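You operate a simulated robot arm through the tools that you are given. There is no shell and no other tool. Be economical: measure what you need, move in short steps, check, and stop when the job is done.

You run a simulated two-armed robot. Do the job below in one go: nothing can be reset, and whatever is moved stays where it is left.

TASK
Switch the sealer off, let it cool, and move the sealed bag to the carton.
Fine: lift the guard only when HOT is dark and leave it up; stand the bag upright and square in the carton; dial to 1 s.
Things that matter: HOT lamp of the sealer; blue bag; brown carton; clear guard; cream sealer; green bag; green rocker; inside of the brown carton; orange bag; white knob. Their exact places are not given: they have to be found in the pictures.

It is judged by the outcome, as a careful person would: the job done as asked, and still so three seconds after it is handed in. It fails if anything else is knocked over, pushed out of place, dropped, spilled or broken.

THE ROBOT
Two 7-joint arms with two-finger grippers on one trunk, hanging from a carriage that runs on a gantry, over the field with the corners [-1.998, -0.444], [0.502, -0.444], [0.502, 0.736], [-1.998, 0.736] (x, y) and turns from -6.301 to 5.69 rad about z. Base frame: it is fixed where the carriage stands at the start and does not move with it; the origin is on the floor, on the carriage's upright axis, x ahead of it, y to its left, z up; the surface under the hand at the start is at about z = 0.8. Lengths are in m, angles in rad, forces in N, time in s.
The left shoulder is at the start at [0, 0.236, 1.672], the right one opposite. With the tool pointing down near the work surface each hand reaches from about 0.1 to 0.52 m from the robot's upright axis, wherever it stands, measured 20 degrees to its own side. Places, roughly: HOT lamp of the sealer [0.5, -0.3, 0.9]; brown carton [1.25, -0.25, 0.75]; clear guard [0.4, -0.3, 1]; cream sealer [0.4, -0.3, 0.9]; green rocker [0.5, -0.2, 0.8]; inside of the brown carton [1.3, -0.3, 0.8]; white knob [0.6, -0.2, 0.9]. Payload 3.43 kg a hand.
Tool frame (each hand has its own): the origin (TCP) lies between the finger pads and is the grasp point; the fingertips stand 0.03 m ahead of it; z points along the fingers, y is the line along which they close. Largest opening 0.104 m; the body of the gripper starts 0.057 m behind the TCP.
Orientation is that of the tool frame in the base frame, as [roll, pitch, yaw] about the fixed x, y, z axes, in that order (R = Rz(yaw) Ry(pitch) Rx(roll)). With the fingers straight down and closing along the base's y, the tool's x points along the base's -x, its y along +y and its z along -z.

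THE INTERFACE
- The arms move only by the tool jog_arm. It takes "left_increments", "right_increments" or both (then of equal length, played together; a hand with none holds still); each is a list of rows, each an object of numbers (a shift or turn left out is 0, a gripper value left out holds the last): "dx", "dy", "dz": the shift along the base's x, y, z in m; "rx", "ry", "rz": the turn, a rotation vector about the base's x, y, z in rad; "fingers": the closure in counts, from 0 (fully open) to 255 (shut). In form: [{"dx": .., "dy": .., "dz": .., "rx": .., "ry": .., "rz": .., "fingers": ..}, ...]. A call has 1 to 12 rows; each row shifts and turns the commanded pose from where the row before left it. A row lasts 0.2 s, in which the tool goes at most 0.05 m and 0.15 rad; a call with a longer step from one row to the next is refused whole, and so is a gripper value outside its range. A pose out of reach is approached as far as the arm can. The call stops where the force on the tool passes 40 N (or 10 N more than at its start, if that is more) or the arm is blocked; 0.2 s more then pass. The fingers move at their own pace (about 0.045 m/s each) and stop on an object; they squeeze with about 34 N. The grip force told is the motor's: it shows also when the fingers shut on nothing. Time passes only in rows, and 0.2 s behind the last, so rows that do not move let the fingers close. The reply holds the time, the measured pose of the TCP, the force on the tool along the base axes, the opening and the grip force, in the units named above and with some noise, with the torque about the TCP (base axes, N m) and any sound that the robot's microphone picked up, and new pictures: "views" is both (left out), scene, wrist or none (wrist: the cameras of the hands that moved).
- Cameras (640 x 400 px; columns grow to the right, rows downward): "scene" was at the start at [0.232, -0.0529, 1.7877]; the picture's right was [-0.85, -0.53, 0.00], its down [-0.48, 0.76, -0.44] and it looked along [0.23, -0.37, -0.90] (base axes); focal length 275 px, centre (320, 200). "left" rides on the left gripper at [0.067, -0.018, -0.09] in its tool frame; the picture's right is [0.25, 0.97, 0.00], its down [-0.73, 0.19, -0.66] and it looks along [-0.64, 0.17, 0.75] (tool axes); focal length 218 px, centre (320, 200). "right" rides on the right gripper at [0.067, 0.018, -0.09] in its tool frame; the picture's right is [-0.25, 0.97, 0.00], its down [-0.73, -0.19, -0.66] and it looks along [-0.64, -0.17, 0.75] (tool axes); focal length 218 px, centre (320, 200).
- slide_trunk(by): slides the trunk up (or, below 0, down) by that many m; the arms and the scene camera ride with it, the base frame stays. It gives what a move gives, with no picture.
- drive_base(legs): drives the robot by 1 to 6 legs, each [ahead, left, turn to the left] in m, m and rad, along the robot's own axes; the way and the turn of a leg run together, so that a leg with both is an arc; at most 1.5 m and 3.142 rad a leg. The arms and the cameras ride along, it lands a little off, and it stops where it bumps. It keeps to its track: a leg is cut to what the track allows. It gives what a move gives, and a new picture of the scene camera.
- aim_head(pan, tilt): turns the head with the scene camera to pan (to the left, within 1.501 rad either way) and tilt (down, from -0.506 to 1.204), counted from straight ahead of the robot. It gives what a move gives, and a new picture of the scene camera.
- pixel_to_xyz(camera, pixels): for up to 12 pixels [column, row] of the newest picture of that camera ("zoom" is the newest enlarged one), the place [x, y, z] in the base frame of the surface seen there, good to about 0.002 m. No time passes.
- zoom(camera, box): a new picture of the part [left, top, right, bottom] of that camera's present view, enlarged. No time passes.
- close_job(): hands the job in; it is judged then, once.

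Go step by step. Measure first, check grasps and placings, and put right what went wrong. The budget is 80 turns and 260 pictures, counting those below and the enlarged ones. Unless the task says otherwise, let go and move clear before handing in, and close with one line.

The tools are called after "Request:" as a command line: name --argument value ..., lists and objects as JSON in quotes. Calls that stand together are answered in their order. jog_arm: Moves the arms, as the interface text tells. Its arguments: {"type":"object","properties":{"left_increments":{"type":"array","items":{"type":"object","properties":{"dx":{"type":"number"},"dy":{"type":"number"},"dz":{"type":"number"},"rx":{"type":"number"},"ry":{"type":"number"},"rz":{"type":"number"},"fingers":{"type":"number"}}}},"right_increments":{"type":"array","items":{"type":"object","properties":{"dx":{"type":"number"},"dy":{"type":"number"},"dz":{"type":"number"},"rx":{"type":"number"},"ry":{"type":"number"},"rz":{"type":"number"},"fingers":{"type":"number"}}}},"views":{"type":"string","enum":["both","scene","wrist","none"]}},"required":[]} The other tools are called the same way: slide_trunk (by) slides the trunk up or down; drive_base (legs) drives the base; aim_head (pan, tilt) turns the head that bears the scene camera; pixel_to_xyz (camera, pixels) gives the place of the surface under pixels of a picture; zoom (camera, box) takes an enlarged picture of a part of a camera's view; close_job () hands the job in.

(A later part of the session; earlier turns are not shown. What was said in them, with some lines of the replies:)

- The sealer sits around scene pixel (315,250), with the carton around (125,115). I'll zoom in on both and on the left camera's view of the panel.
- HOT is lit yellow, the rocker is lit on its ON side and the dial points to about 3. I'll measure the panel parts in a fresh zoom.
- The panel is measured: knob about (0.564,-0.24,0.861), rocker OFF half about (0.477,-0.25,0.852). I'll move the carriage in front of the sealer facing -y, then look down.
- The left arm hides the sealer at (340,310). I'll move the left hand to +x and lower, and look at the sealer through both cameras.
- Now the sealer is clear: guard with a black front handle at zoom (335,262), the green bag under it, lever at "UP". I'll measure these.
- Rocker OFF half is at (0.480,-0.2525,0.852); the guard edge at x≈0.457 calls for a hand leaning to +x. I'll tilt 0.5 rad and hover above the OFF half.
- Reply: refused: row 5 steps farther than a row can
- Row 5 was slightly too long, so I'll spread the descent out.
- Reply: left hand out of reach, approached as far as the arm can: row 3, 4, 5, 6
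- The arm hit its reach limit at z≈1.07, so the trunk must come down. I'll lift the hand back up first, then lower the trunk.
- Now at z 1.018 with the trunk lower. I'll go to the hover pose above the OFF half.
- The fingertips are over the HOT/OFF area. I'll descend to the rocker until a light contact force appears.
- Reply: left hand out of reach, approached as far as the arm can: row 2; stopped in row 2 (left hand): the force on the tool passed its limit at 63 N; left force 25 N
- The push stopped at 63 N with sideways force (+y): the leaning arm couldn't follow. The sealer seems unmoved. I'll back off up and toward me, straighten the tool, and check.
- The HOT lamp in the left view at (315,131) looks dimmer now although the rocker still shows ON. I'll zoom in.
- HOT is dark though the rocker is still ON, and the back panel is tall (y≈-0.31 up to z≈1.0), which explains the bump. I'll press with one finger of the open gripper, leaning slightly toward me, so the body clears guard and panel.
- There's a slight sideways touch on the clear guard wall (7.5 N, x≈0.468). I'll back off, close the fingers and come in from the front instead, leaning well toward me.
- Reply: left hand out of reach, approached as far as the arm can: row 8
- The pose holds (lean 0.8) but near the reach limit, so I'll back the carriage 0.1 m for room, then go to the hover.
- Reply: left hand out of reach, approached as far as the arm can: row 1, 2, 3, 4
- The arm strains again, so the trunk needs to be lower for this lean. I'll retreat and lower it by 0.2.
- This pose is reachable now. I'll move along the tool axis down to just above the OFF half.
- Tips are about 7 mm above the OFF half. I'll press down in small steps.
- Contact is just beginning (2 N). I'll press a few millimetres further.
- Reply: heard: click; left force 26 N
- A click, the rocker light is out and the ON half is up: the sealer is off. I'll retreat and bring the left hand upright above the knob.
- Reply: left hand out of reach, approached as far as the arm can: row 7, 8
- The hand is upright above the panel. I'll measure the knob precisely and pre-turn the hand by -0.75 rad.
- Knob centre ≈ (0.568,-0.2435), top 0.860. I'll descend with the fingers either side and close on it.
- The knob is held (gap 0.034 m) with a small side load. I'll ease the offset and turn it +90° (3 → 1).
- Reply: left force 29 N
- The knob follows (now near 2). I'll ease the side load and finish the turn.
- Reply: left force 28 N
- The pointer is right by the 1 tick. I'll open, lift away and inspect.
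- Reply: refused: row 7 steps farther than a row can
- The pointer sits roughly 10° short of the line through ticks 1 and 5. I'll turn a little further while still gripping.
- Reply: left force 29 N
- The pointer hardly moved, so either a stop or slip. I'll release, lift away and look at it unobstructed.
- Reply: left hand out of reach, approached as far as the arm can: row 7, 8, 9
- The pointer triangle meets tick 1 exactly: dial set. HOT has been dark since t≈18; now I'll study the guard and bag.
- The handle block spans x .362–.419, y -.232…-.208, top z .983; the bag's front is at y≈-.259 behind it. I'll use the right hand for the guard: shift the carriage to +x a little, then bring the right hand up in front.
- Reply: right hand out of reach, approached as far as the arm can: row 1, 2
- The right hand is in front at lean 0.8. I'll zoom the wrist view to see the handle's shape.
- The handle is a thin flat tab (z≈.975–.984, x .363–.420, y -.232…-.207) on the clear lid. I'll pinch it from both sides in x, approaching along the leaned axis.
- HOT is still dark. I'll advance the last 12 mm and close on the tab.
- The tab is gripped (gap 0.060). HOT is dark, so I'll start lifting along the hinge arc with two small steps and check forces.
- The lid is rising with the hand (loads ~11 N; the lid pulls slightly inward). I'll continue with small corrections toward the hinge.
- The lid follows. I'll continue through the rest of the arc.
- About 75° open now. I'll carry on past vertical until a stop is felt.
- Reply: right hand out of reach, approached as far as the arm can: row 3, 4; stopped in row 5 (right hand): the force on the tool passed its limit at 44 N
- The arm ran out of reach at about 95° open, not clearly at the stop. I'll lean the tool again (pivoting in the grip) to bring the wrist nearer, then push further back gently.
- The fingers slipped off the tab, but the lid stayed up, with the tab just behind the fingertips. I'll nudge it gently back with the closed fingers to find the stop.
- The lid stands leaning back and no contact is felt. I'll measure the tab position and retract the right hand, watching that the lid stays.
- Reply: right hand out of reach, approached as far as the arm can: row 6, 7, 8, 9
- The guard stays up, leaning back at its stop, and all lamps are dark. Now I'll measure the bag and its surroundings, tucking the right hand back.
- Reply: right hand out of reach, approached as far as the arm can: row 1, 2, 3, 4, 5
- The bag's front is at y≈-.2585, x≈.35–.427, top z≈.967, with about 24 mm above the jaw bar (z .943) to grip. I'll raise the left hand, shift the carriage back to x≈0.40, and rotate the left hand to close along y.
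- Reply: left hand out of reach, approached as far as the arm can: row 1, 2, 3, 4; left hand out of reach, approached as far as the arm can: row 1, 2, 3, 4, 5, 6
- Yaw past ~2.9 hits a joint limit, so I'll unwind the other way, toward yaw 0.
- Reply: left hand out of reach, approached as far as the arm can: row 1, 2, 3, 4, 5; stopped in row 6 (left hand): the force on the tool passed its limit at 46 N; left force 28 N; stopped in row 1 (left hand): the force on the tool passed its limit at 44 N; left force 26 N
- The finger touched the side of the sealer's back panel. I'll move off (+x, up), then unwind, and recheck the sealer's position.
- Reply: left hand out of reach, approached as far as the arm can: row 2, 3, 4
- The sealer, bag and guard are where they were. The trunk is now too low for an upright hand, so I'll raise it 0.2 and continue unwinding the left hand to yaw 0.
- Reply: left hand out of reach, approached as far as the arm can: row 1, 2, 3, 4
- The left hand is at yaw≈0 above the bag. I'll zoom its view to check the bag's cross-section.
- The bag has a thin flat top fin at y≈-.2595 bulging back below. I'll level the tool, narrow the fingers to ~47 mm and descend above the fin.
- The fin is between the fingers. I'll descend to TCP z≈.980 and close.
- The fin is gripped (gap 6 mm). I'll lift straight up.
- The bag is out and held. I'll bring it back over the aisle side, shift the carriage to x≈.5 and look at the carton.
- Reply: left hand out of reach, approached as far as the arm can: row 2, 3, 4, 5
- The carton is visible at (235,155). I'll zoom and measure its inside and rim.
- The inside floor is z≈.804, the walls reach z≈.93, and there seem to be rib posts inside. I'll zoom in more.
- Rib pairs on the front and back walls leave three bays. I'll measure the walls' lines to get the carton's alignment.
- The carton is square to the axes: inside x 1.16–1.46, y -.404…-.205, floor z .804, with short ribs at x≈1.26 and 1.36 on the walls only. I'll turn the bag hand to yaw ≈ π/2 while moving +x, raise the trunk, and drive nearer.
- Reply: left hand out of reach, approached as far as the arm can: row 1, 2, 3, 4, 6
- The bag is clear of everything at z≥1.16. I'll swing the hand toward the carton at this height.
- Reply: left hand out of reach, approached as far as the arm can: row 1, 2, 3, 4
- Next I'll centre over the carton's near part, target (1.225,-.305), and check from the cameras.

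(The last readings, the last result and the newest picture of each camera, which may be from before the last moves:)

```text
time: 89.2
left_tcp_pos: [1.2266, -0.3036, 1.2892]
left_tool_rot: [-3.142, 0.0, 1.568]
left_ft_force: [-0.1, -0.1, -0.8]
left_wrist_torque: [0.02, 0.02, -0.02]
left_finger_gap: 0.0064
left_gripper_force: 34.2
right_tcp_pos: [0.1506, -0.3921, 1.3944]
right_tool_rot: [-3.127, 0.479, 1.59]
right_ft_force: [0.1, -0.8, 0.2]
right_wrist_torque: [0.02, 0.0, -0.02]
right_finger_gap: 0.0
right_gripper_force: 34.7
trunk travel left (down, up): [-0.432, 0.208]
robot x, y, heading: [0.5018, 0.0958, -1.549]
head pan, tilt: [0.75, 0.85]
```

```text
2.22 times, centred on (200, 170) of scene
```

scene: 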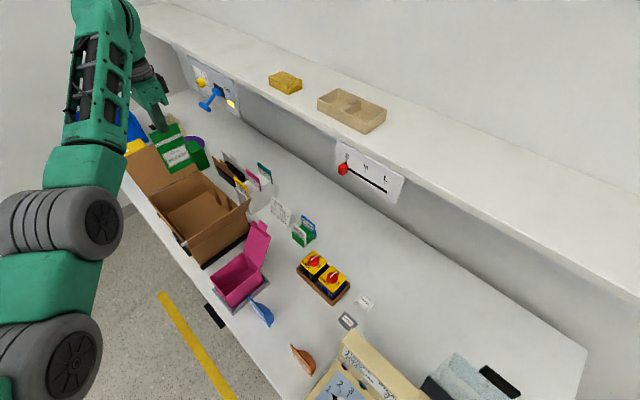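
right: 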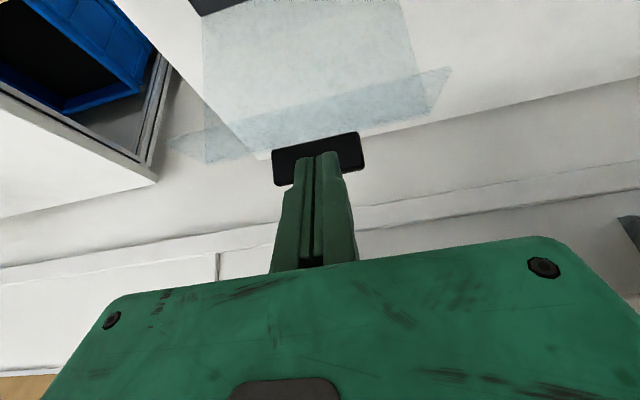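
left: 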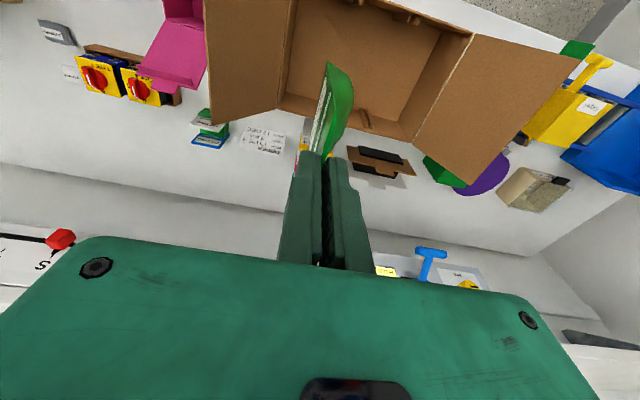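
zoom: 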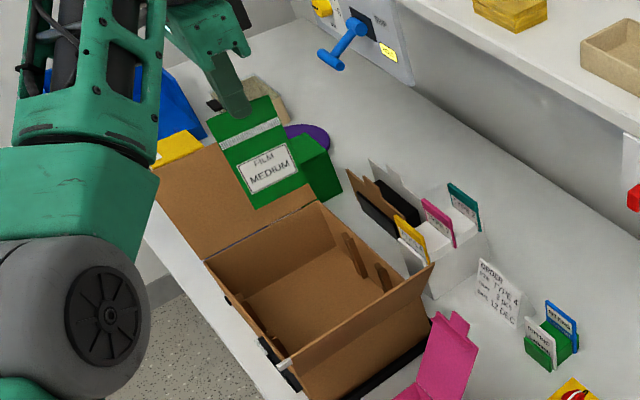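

I'll measure the hanging bag to get its bottom and squareness.

Request:
pixel_to_xyz --camera "zoom" --pixels '[[262, 203], [240, 165], [305, 180], [225, 130], [275, 115], [290, 150], [268, 172]]'

Request:
jog_arm --left_increments '[{"dz": -0.04}, {"dz": -0.04}, {"dz": -0.04}, {"dz": -0.03}, {}]'

Request:
zoom --camera "scene" --box '[110, 80, 290, 260]'

```text
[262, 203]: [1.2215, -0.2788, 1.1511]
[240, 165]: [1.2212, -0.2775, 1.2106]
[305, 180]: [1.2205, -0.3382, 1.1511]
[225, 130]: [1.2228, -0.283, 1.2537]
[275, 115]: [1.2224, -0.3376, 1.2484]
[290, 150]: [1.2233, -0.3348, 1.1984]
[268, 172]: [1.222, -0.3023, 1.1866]
```

```text
time: 90.4
left_tcp_pos: [1.2264, -0.3028, 1.1411]
left_tool_rot: [-3.141, 0.004, 1.569]
left_ft_force: [0.0, 0.5, -0.5]
left_wrist_torque: [0.01, -0.03, 0.01]
left_finger_gap: 0.0061
left_gripper_force: 34.2
right_tcp_pos: [0.1521, -0.3904, 1.3958]
right_tool_rot: [-3.13, 0.478, 1.59]
right_ft_force: [-0.2, 0.2, -0.1]
right_wrist_torque: [0.03, 0.01, -0.05]
right_finger_gap: 0.0
right_gripper_force: 34.6
trunk travel left (down, up): [-0.432, 0.208]
robot x, y, heading: [0.5016, 0.0944, -1.55]
head pan, tilt: [0.75, 0.85]
```

scene: 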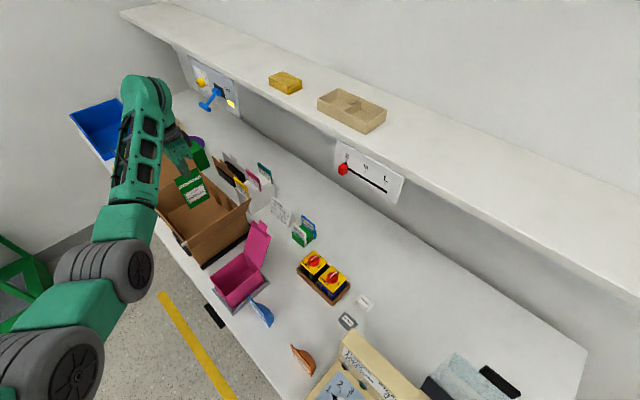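
left: 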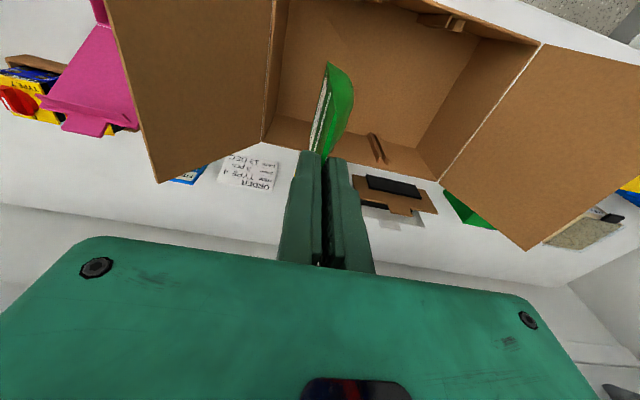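

```text
2.22 times, centred on (200, 170) of scene
```

zoom: 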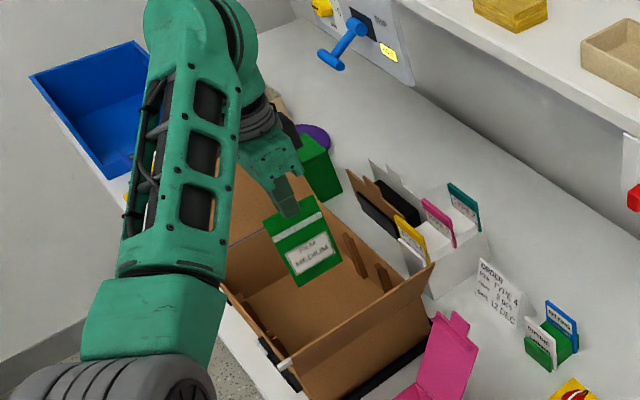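

The bag is square and vertical over the carton interior. I'll lower it to just above the floor.

Request:
jog_arm --left_increments '[{"dz": -0.04}, {"dz": -0.04}, {"dz": -0.04}, {"dz": -0.04}, {"dz": -0.015}, {}]'

Request:
zoom --camera "scene" --box '[140, 100, 280, 260]'

```text
time: 91.8
left_tcp_pos: [1.2281, -0.3046, 0.9619]
left_tool_rot: [3.141, 0.002, 1.567]
left_ft_force: [-0.4, -1.6, -1.0]
left_wrist_torque: [-0.03, 0.0, 0.0]
left_finger_gap: 0.0057
left_gripper_force: 33.7
right_tcp_pos: [0.1512, -0.3913, 1.3959]
right_tool_rot: [-3.128, 0.477, 1.59]
right_ft_force: [0.4, 0.0, 0.3]
right_wrist_torque: [0.03, 0.0, 0.03]
right_finger_gap: 0.0001
right_gripper_force: 35.2
trunk travel left (down, up): [-0.432, 0.208]
robot x, y, heading: [0.5006, 0.0959, -1.546]
head pan, tilt: [0.75, 0.85]
```

scene: 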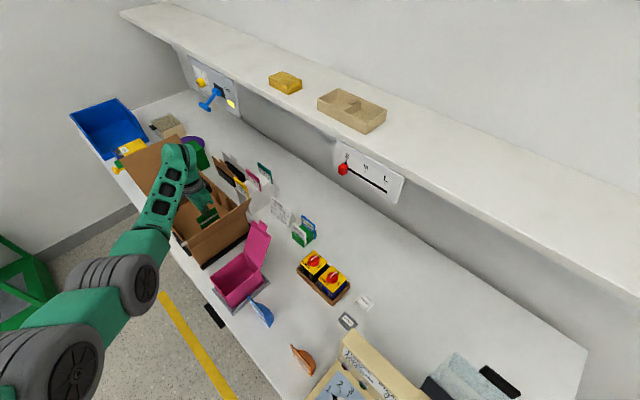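
left: 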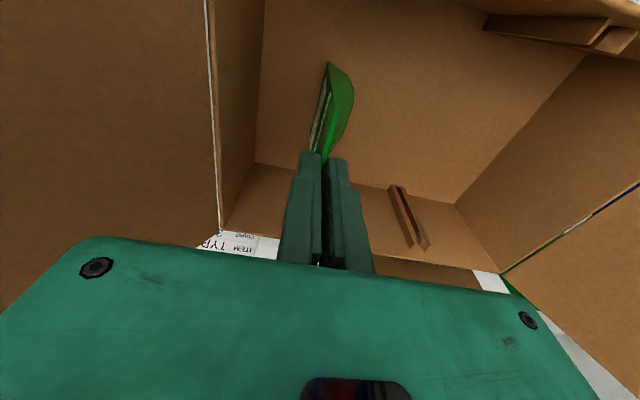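

```text
2.50 times, centred on (210, 180) of scene
```

zoom: 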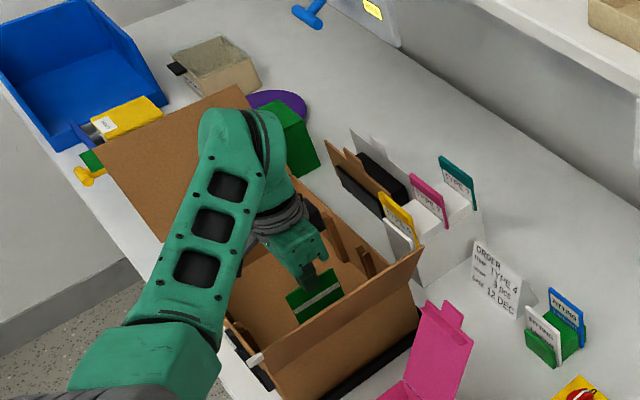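

The bag hangs about 15 mm above the floor. I'll lower in small steps until contact.

Request:
jog_arm --left_increments '[{"dz": -0.005}, {"dz": -0.004}, {"dz": -0.003}, {"dz": -0.002}, {}]' --views "none"

```text
time: 93.0
left_tcp_pos: [1.2254, -0.305, 0.9499]
left_tool_rot: [3.141, -0.001, 1.568]
left_ft_force: [0.0, 1.1, -0.7]
left_wrist_torque: [0.04, 0.04, 0.02]
left_finger_gap: 0.0061
left_gripper_force: 34.5
right_tcp_pos: [0.1503, -0.391, 1.3958]
right_tool_rot: [-3.126, 0.478, 1.59]
right_ft_force: [-0.1, -0.3, 0.8]
right_wrist_torque: [-0.01, -0.01, -0.05]
right_finger_gap: 0.0
right_gripper_force: 34.2
trunk travel left (down, up): [-0.432, 0.208]
robot x, y, heading: [0.4988, 0.0946, -1.552]
head pan, tilt: [0.75, 0.85]
```

No contact yet; a few more 2 mm steps.

Request:
jog_arm --left_increments '[{"dz": -0.002}, {"dz": -0.002}, {"dz": -0.002}, {}]' --views "none"

```text
time: 94.0
left_tcp_pos: [1.2275, -0.306, 0.9461]
left_tool_rot: [3.138, 0.002, 1.57]
left_ft_force: [-3.7, 3.2, 15.7]
left_wrist_torque: [0.54, 0.1, 0.11]
left_finger_gap: 0.0059
left_gripper_force: 34.1
right_tcp_pos: [0.1517, -0.3919, 1.3958]
right_tool_rot: [-3.131, 0.476, 1.59]
right_ft_force: [0.5, -0.7, 0.5]
right_wrist_torque: [0.01, 0.04, 0.0]
right_finger_gap: 0.0
right_gripper_force: 34.7
trunk travel left (down, up): [-0.432, 0.208]
robot x, y, heading: [0.5024, 0.0934, -1.55]
head pan, tilt: [0.75, 0.85]
```

Bottom contact at 16 N. I'll ease up 1.5 mm and open slowly, then look.

Request:
jog_arm --left_increments '[{"dz": 0.0015}, {"fingers": 220}, {"fingers": 190}, {"fingers": 150}, {}, {}]'

Request:
zoom --camera "left" --box '[220, 20, 460, 200]'

```text
time: 95.4
left_tcp_pos: [1.2256, -0.305, 0.9446]
left_tool_rot: [3.141, 0.0, 1.567]
left_ft_force: [-1.2, -0.9, 0.9]
left_wrist_torque: [0.03, 0.0, 0.02]
left_finger_gap: 0.0429
left_gripper_force: 0.1
right_tcp_pos: [0.1508, -0.3912, 1.396]
right_tool_rot: [-3.127, 0.476, 1.591]
right_ft_force: [-0.4, 0.2, 0.4]
right_wrist_torque: [0.02, 0.0, -0.03]
right_finger_gap: 0.0002
right_gripper_force: 34.4
trunk travel left (down, up): [-0.432, 0.208]
robot x, y, heading: [0.4977, 0.0939, -1.549]
head pan, tilt: [0.75, 0.85]
```

scene: 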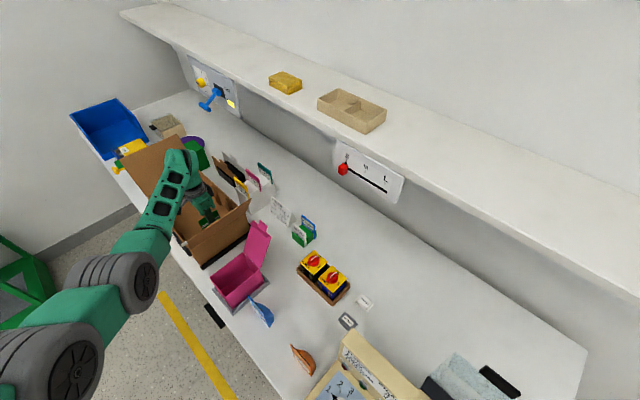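
left: 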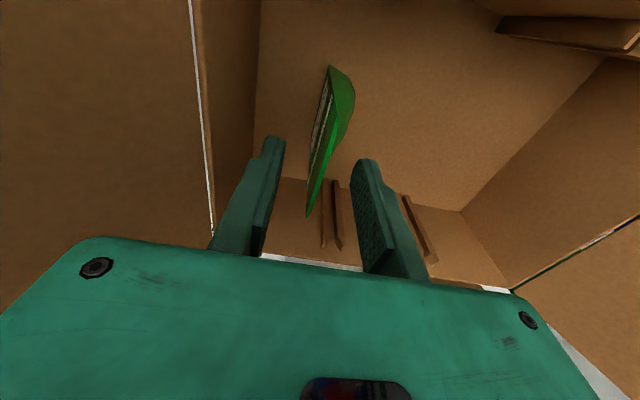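

```text
2.22 times, centred on (340, 110) of left
```

zoom: 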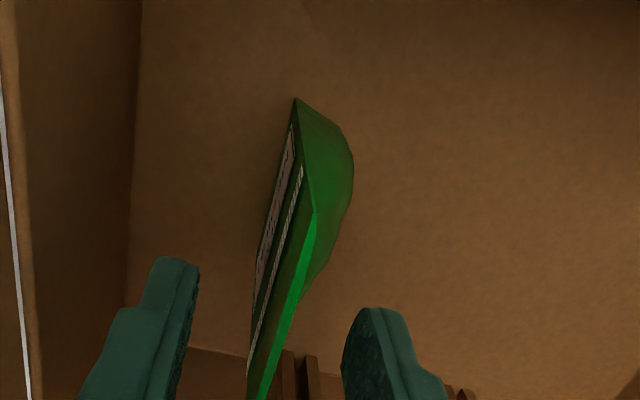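

The bag stands free between the open fingers. I'll withdraw straight up and then inspect.

Request:
jog_arm --left_increments '[{"dz": 0.015}, {"dz": 0.03}, {"dz": 0.045}, {"dz": 0.045}, {"dz": 0.045}, {"dz": 0.045}, {"dz": 0.045}, {"dz": 0.03}, {}]'

Request:
zoom --camera "left" --box '[200, 0, 520, 200]'

Request:
zoom --camera "scene" --box '[140, 120, 280, 270]'

```text
time: 97.4
left_tcp_pos: [1.2255, -0.3044, 1.2475]
left_tool_rot: [-3.141, 0.0, 1.567]
left_ft_force: [0.2, -0.2, 0.1]
left_wrist_torque: [-0.01, -0.04, -0.02]
left_finger_gap: 0.0428
left_gripper_force: 0.1
right_tcp_pos: [0.1513, -0.3918, 1.3952]
right_tool_rot: [-3.127, 0.477, 1.59]
right_ft_force: [-0.8, 1.5, 0.4]
right_wrist_torque: [-0.03, 0.02, 0.0]
right_finger_gap: 0.0
right_gripper_force: 34.7
trunk travel left (down, up): [-0.432, 0.208]
robot x, y, heading: [0.5019, 0.0955, -1.55]
head pan, tilt: [0.75, 0.85]
```

scene: 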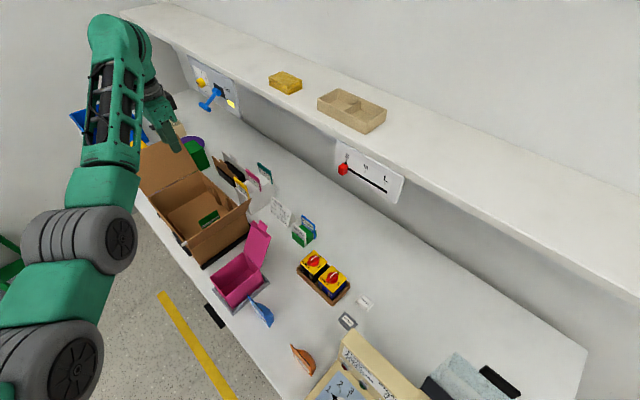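
left: 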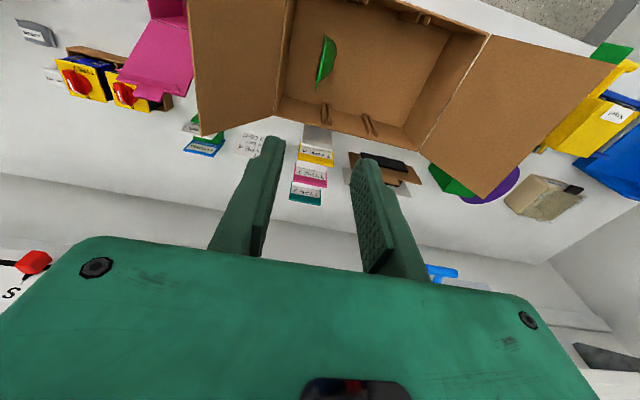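

```text
2.00 times, centred on (360, 100) of left
```

zoom: 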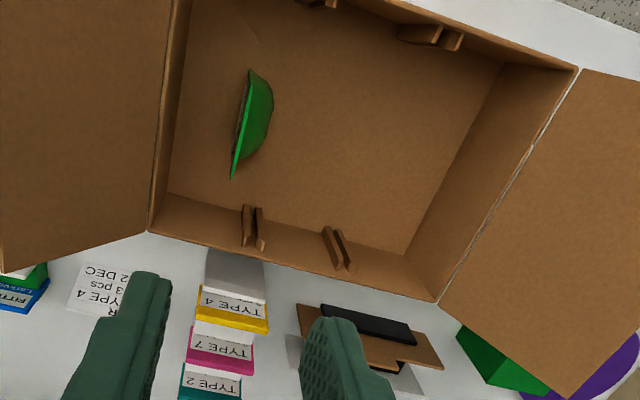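

```text
2.67 times, centred on (210, 195) of scene
```

zoom: 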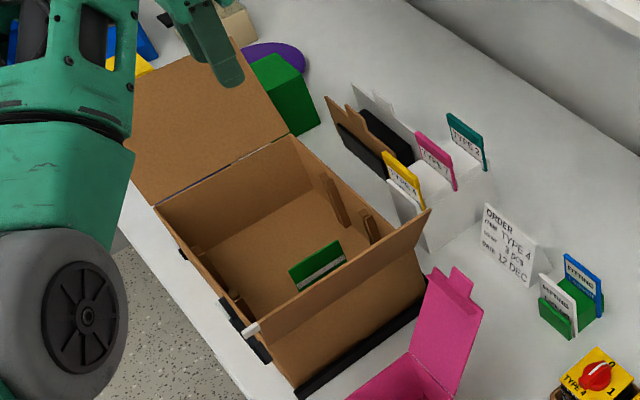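

The bag stands upright in the carton. I'll measure it for squareness and check the sealer, panning the head back.

Request:
pixel_to_xyz --camera "zoom" --pixels '[[295, 270], [336, 246], [303, 287], [340, 262], [318, 258], [322, 275]]'

Request:
jog_arm --left_increments '[{"dx": -0.04, "dz": 0.02}, {"dx": -0.045}, {"dx": -0.045}, {"dx": -0.045}, {"dx": -0.045}, {"dx": -0.045}]' --views "none"

Request:
drive_base --legs '[[-0.25, 0, 0]]'

Request:
aim_head --pan 0.1 --tilt 0.95

Request:
zoom --camera "scene" --box '[240, 130, 480, 330]'

```text
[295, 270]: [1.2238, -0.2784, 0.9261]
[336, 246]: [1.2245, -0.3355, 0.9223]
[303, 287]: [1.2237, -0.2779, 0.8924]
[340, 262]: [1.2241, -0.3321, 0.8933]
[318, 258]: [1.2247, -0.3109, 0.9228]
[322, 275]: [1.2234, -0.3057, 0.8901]
```

```text
time: 98.8
left_tcp_pos: [0.9814, -0.3407, 1.2342]
left_tool_rot: [3.141, 0.001, 1.569]
left_ft_force: [0.2, -0.8, -0.3]
left_wrist_torque: [0.0, 0.02, -0.02]
left_finger_gap: 0.0427
left_gripper_force: 0.0
left hand out of reach, approached as far as the arm can: row 4, 5, 6
right_tcp_pos: [0.1517, -0.3911, 1.3956]
right_tool_rot: [-3.127, 0.479, 1.589]
right_ft_force: [0.4, -0.3, 0.3]
right_wrist_torque: [0.0, -0.05, 0.02]
right_finger_gap: 0.0
right_gripper_force: 34.7
trunk travel left (down, up): [-0.432, 0.208]
robot x, y, heading: [0.504, 0.0916, -1.55]
head pan, tilt: [0.75, 0.85]
```

```text
time: 100.6
left_tcp_pos: [0.9768, -0.0877, 1.2346]
left_tool_rot: [3.141, 0.002, 1.568]
left_ft_force: [0.2, -0.7, -0.6]
left_wrist_torque: [-0.01, -0.01, -0.01]
left_finger_gap: 0.043
left_gripper_force: 0.1
right_tcp_pos: [0.1459, -0.1365, 1.3954]
right_tool_rot: [-3.128, 0.476, 1.59]
right_ft_force: [0.0, -0.3, 0.3]
right_wrist_torque: [-0.03, 0.02, -0.02]
right_finger_gap: 0.0001
right_gripper_force: 35.0
trunk travel left (down, up): [-0.432, 0.208]
robot x, y, heading: [0.4971, 0.349, -1.553]
head pan, tilt: [0.75, 0.85]
```

scene: 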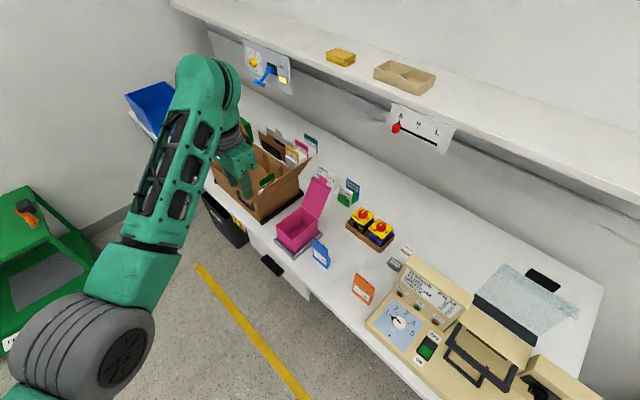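

```text
time: 101.6
left_tcp_pos: [0.9768, -0.089, 1.2349]
left_tool_rot: [-3.141, 0.002, 1.567]
left_ft_force: [0.3, -0.1, 0.3]
left_wrist_torque: [0.02, -0.01, 0.0]
left_finger_gap: 0.0423
left_gripper_force: 0.1
right_tcp_pos: [0.1459, -0.1361, 1.396]
right_tool_rot: [-3.128, 0.476, 1.591]
right_ft_force: [0.9, -0.3, -0.1]
right_wrist_torque: [-0.01, -0.02, 0.01]
right_finger_gap: 0.0
right_gripper_force: 35.0
trunk travel left (down, up): [-0.432, 0.208]
robot x, y, heading: [0.495, 0.3489, -1.549]
head pan, tilt: [0.099, 0.949]
```

scene: 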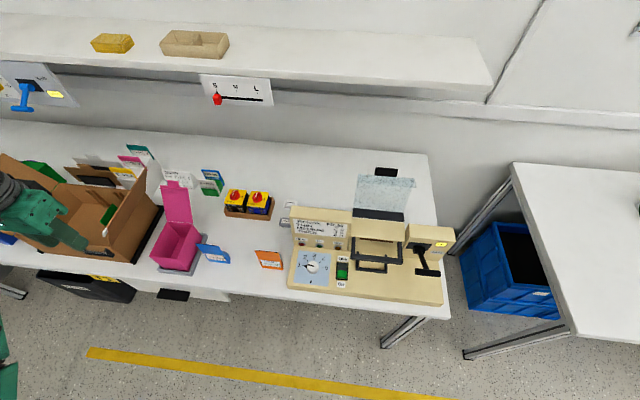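

```text
2.00 times, centred on (360, 230) of scene
```

zoom: 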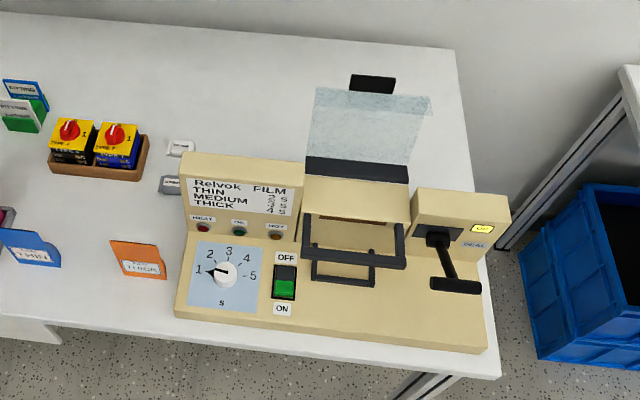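

The bag's front face lies at x = 1.2234–1.2247 from corner to corner, so it is upright and square. The rocker is off, HOT is dark, the dial is on 1, the guard is up, and both hands are clear. Handing in.

Request:
close_job

```text
The job is handed in.
```

The sealer is switched off and HOT was dark before I raised the guard, which is still up. The dial is on 1 s, and the green bag stands upright and square in the carton. Along the way the arm bumped the sealer (up to about 63 N), but measurements afterwards showed it hadn't moved.
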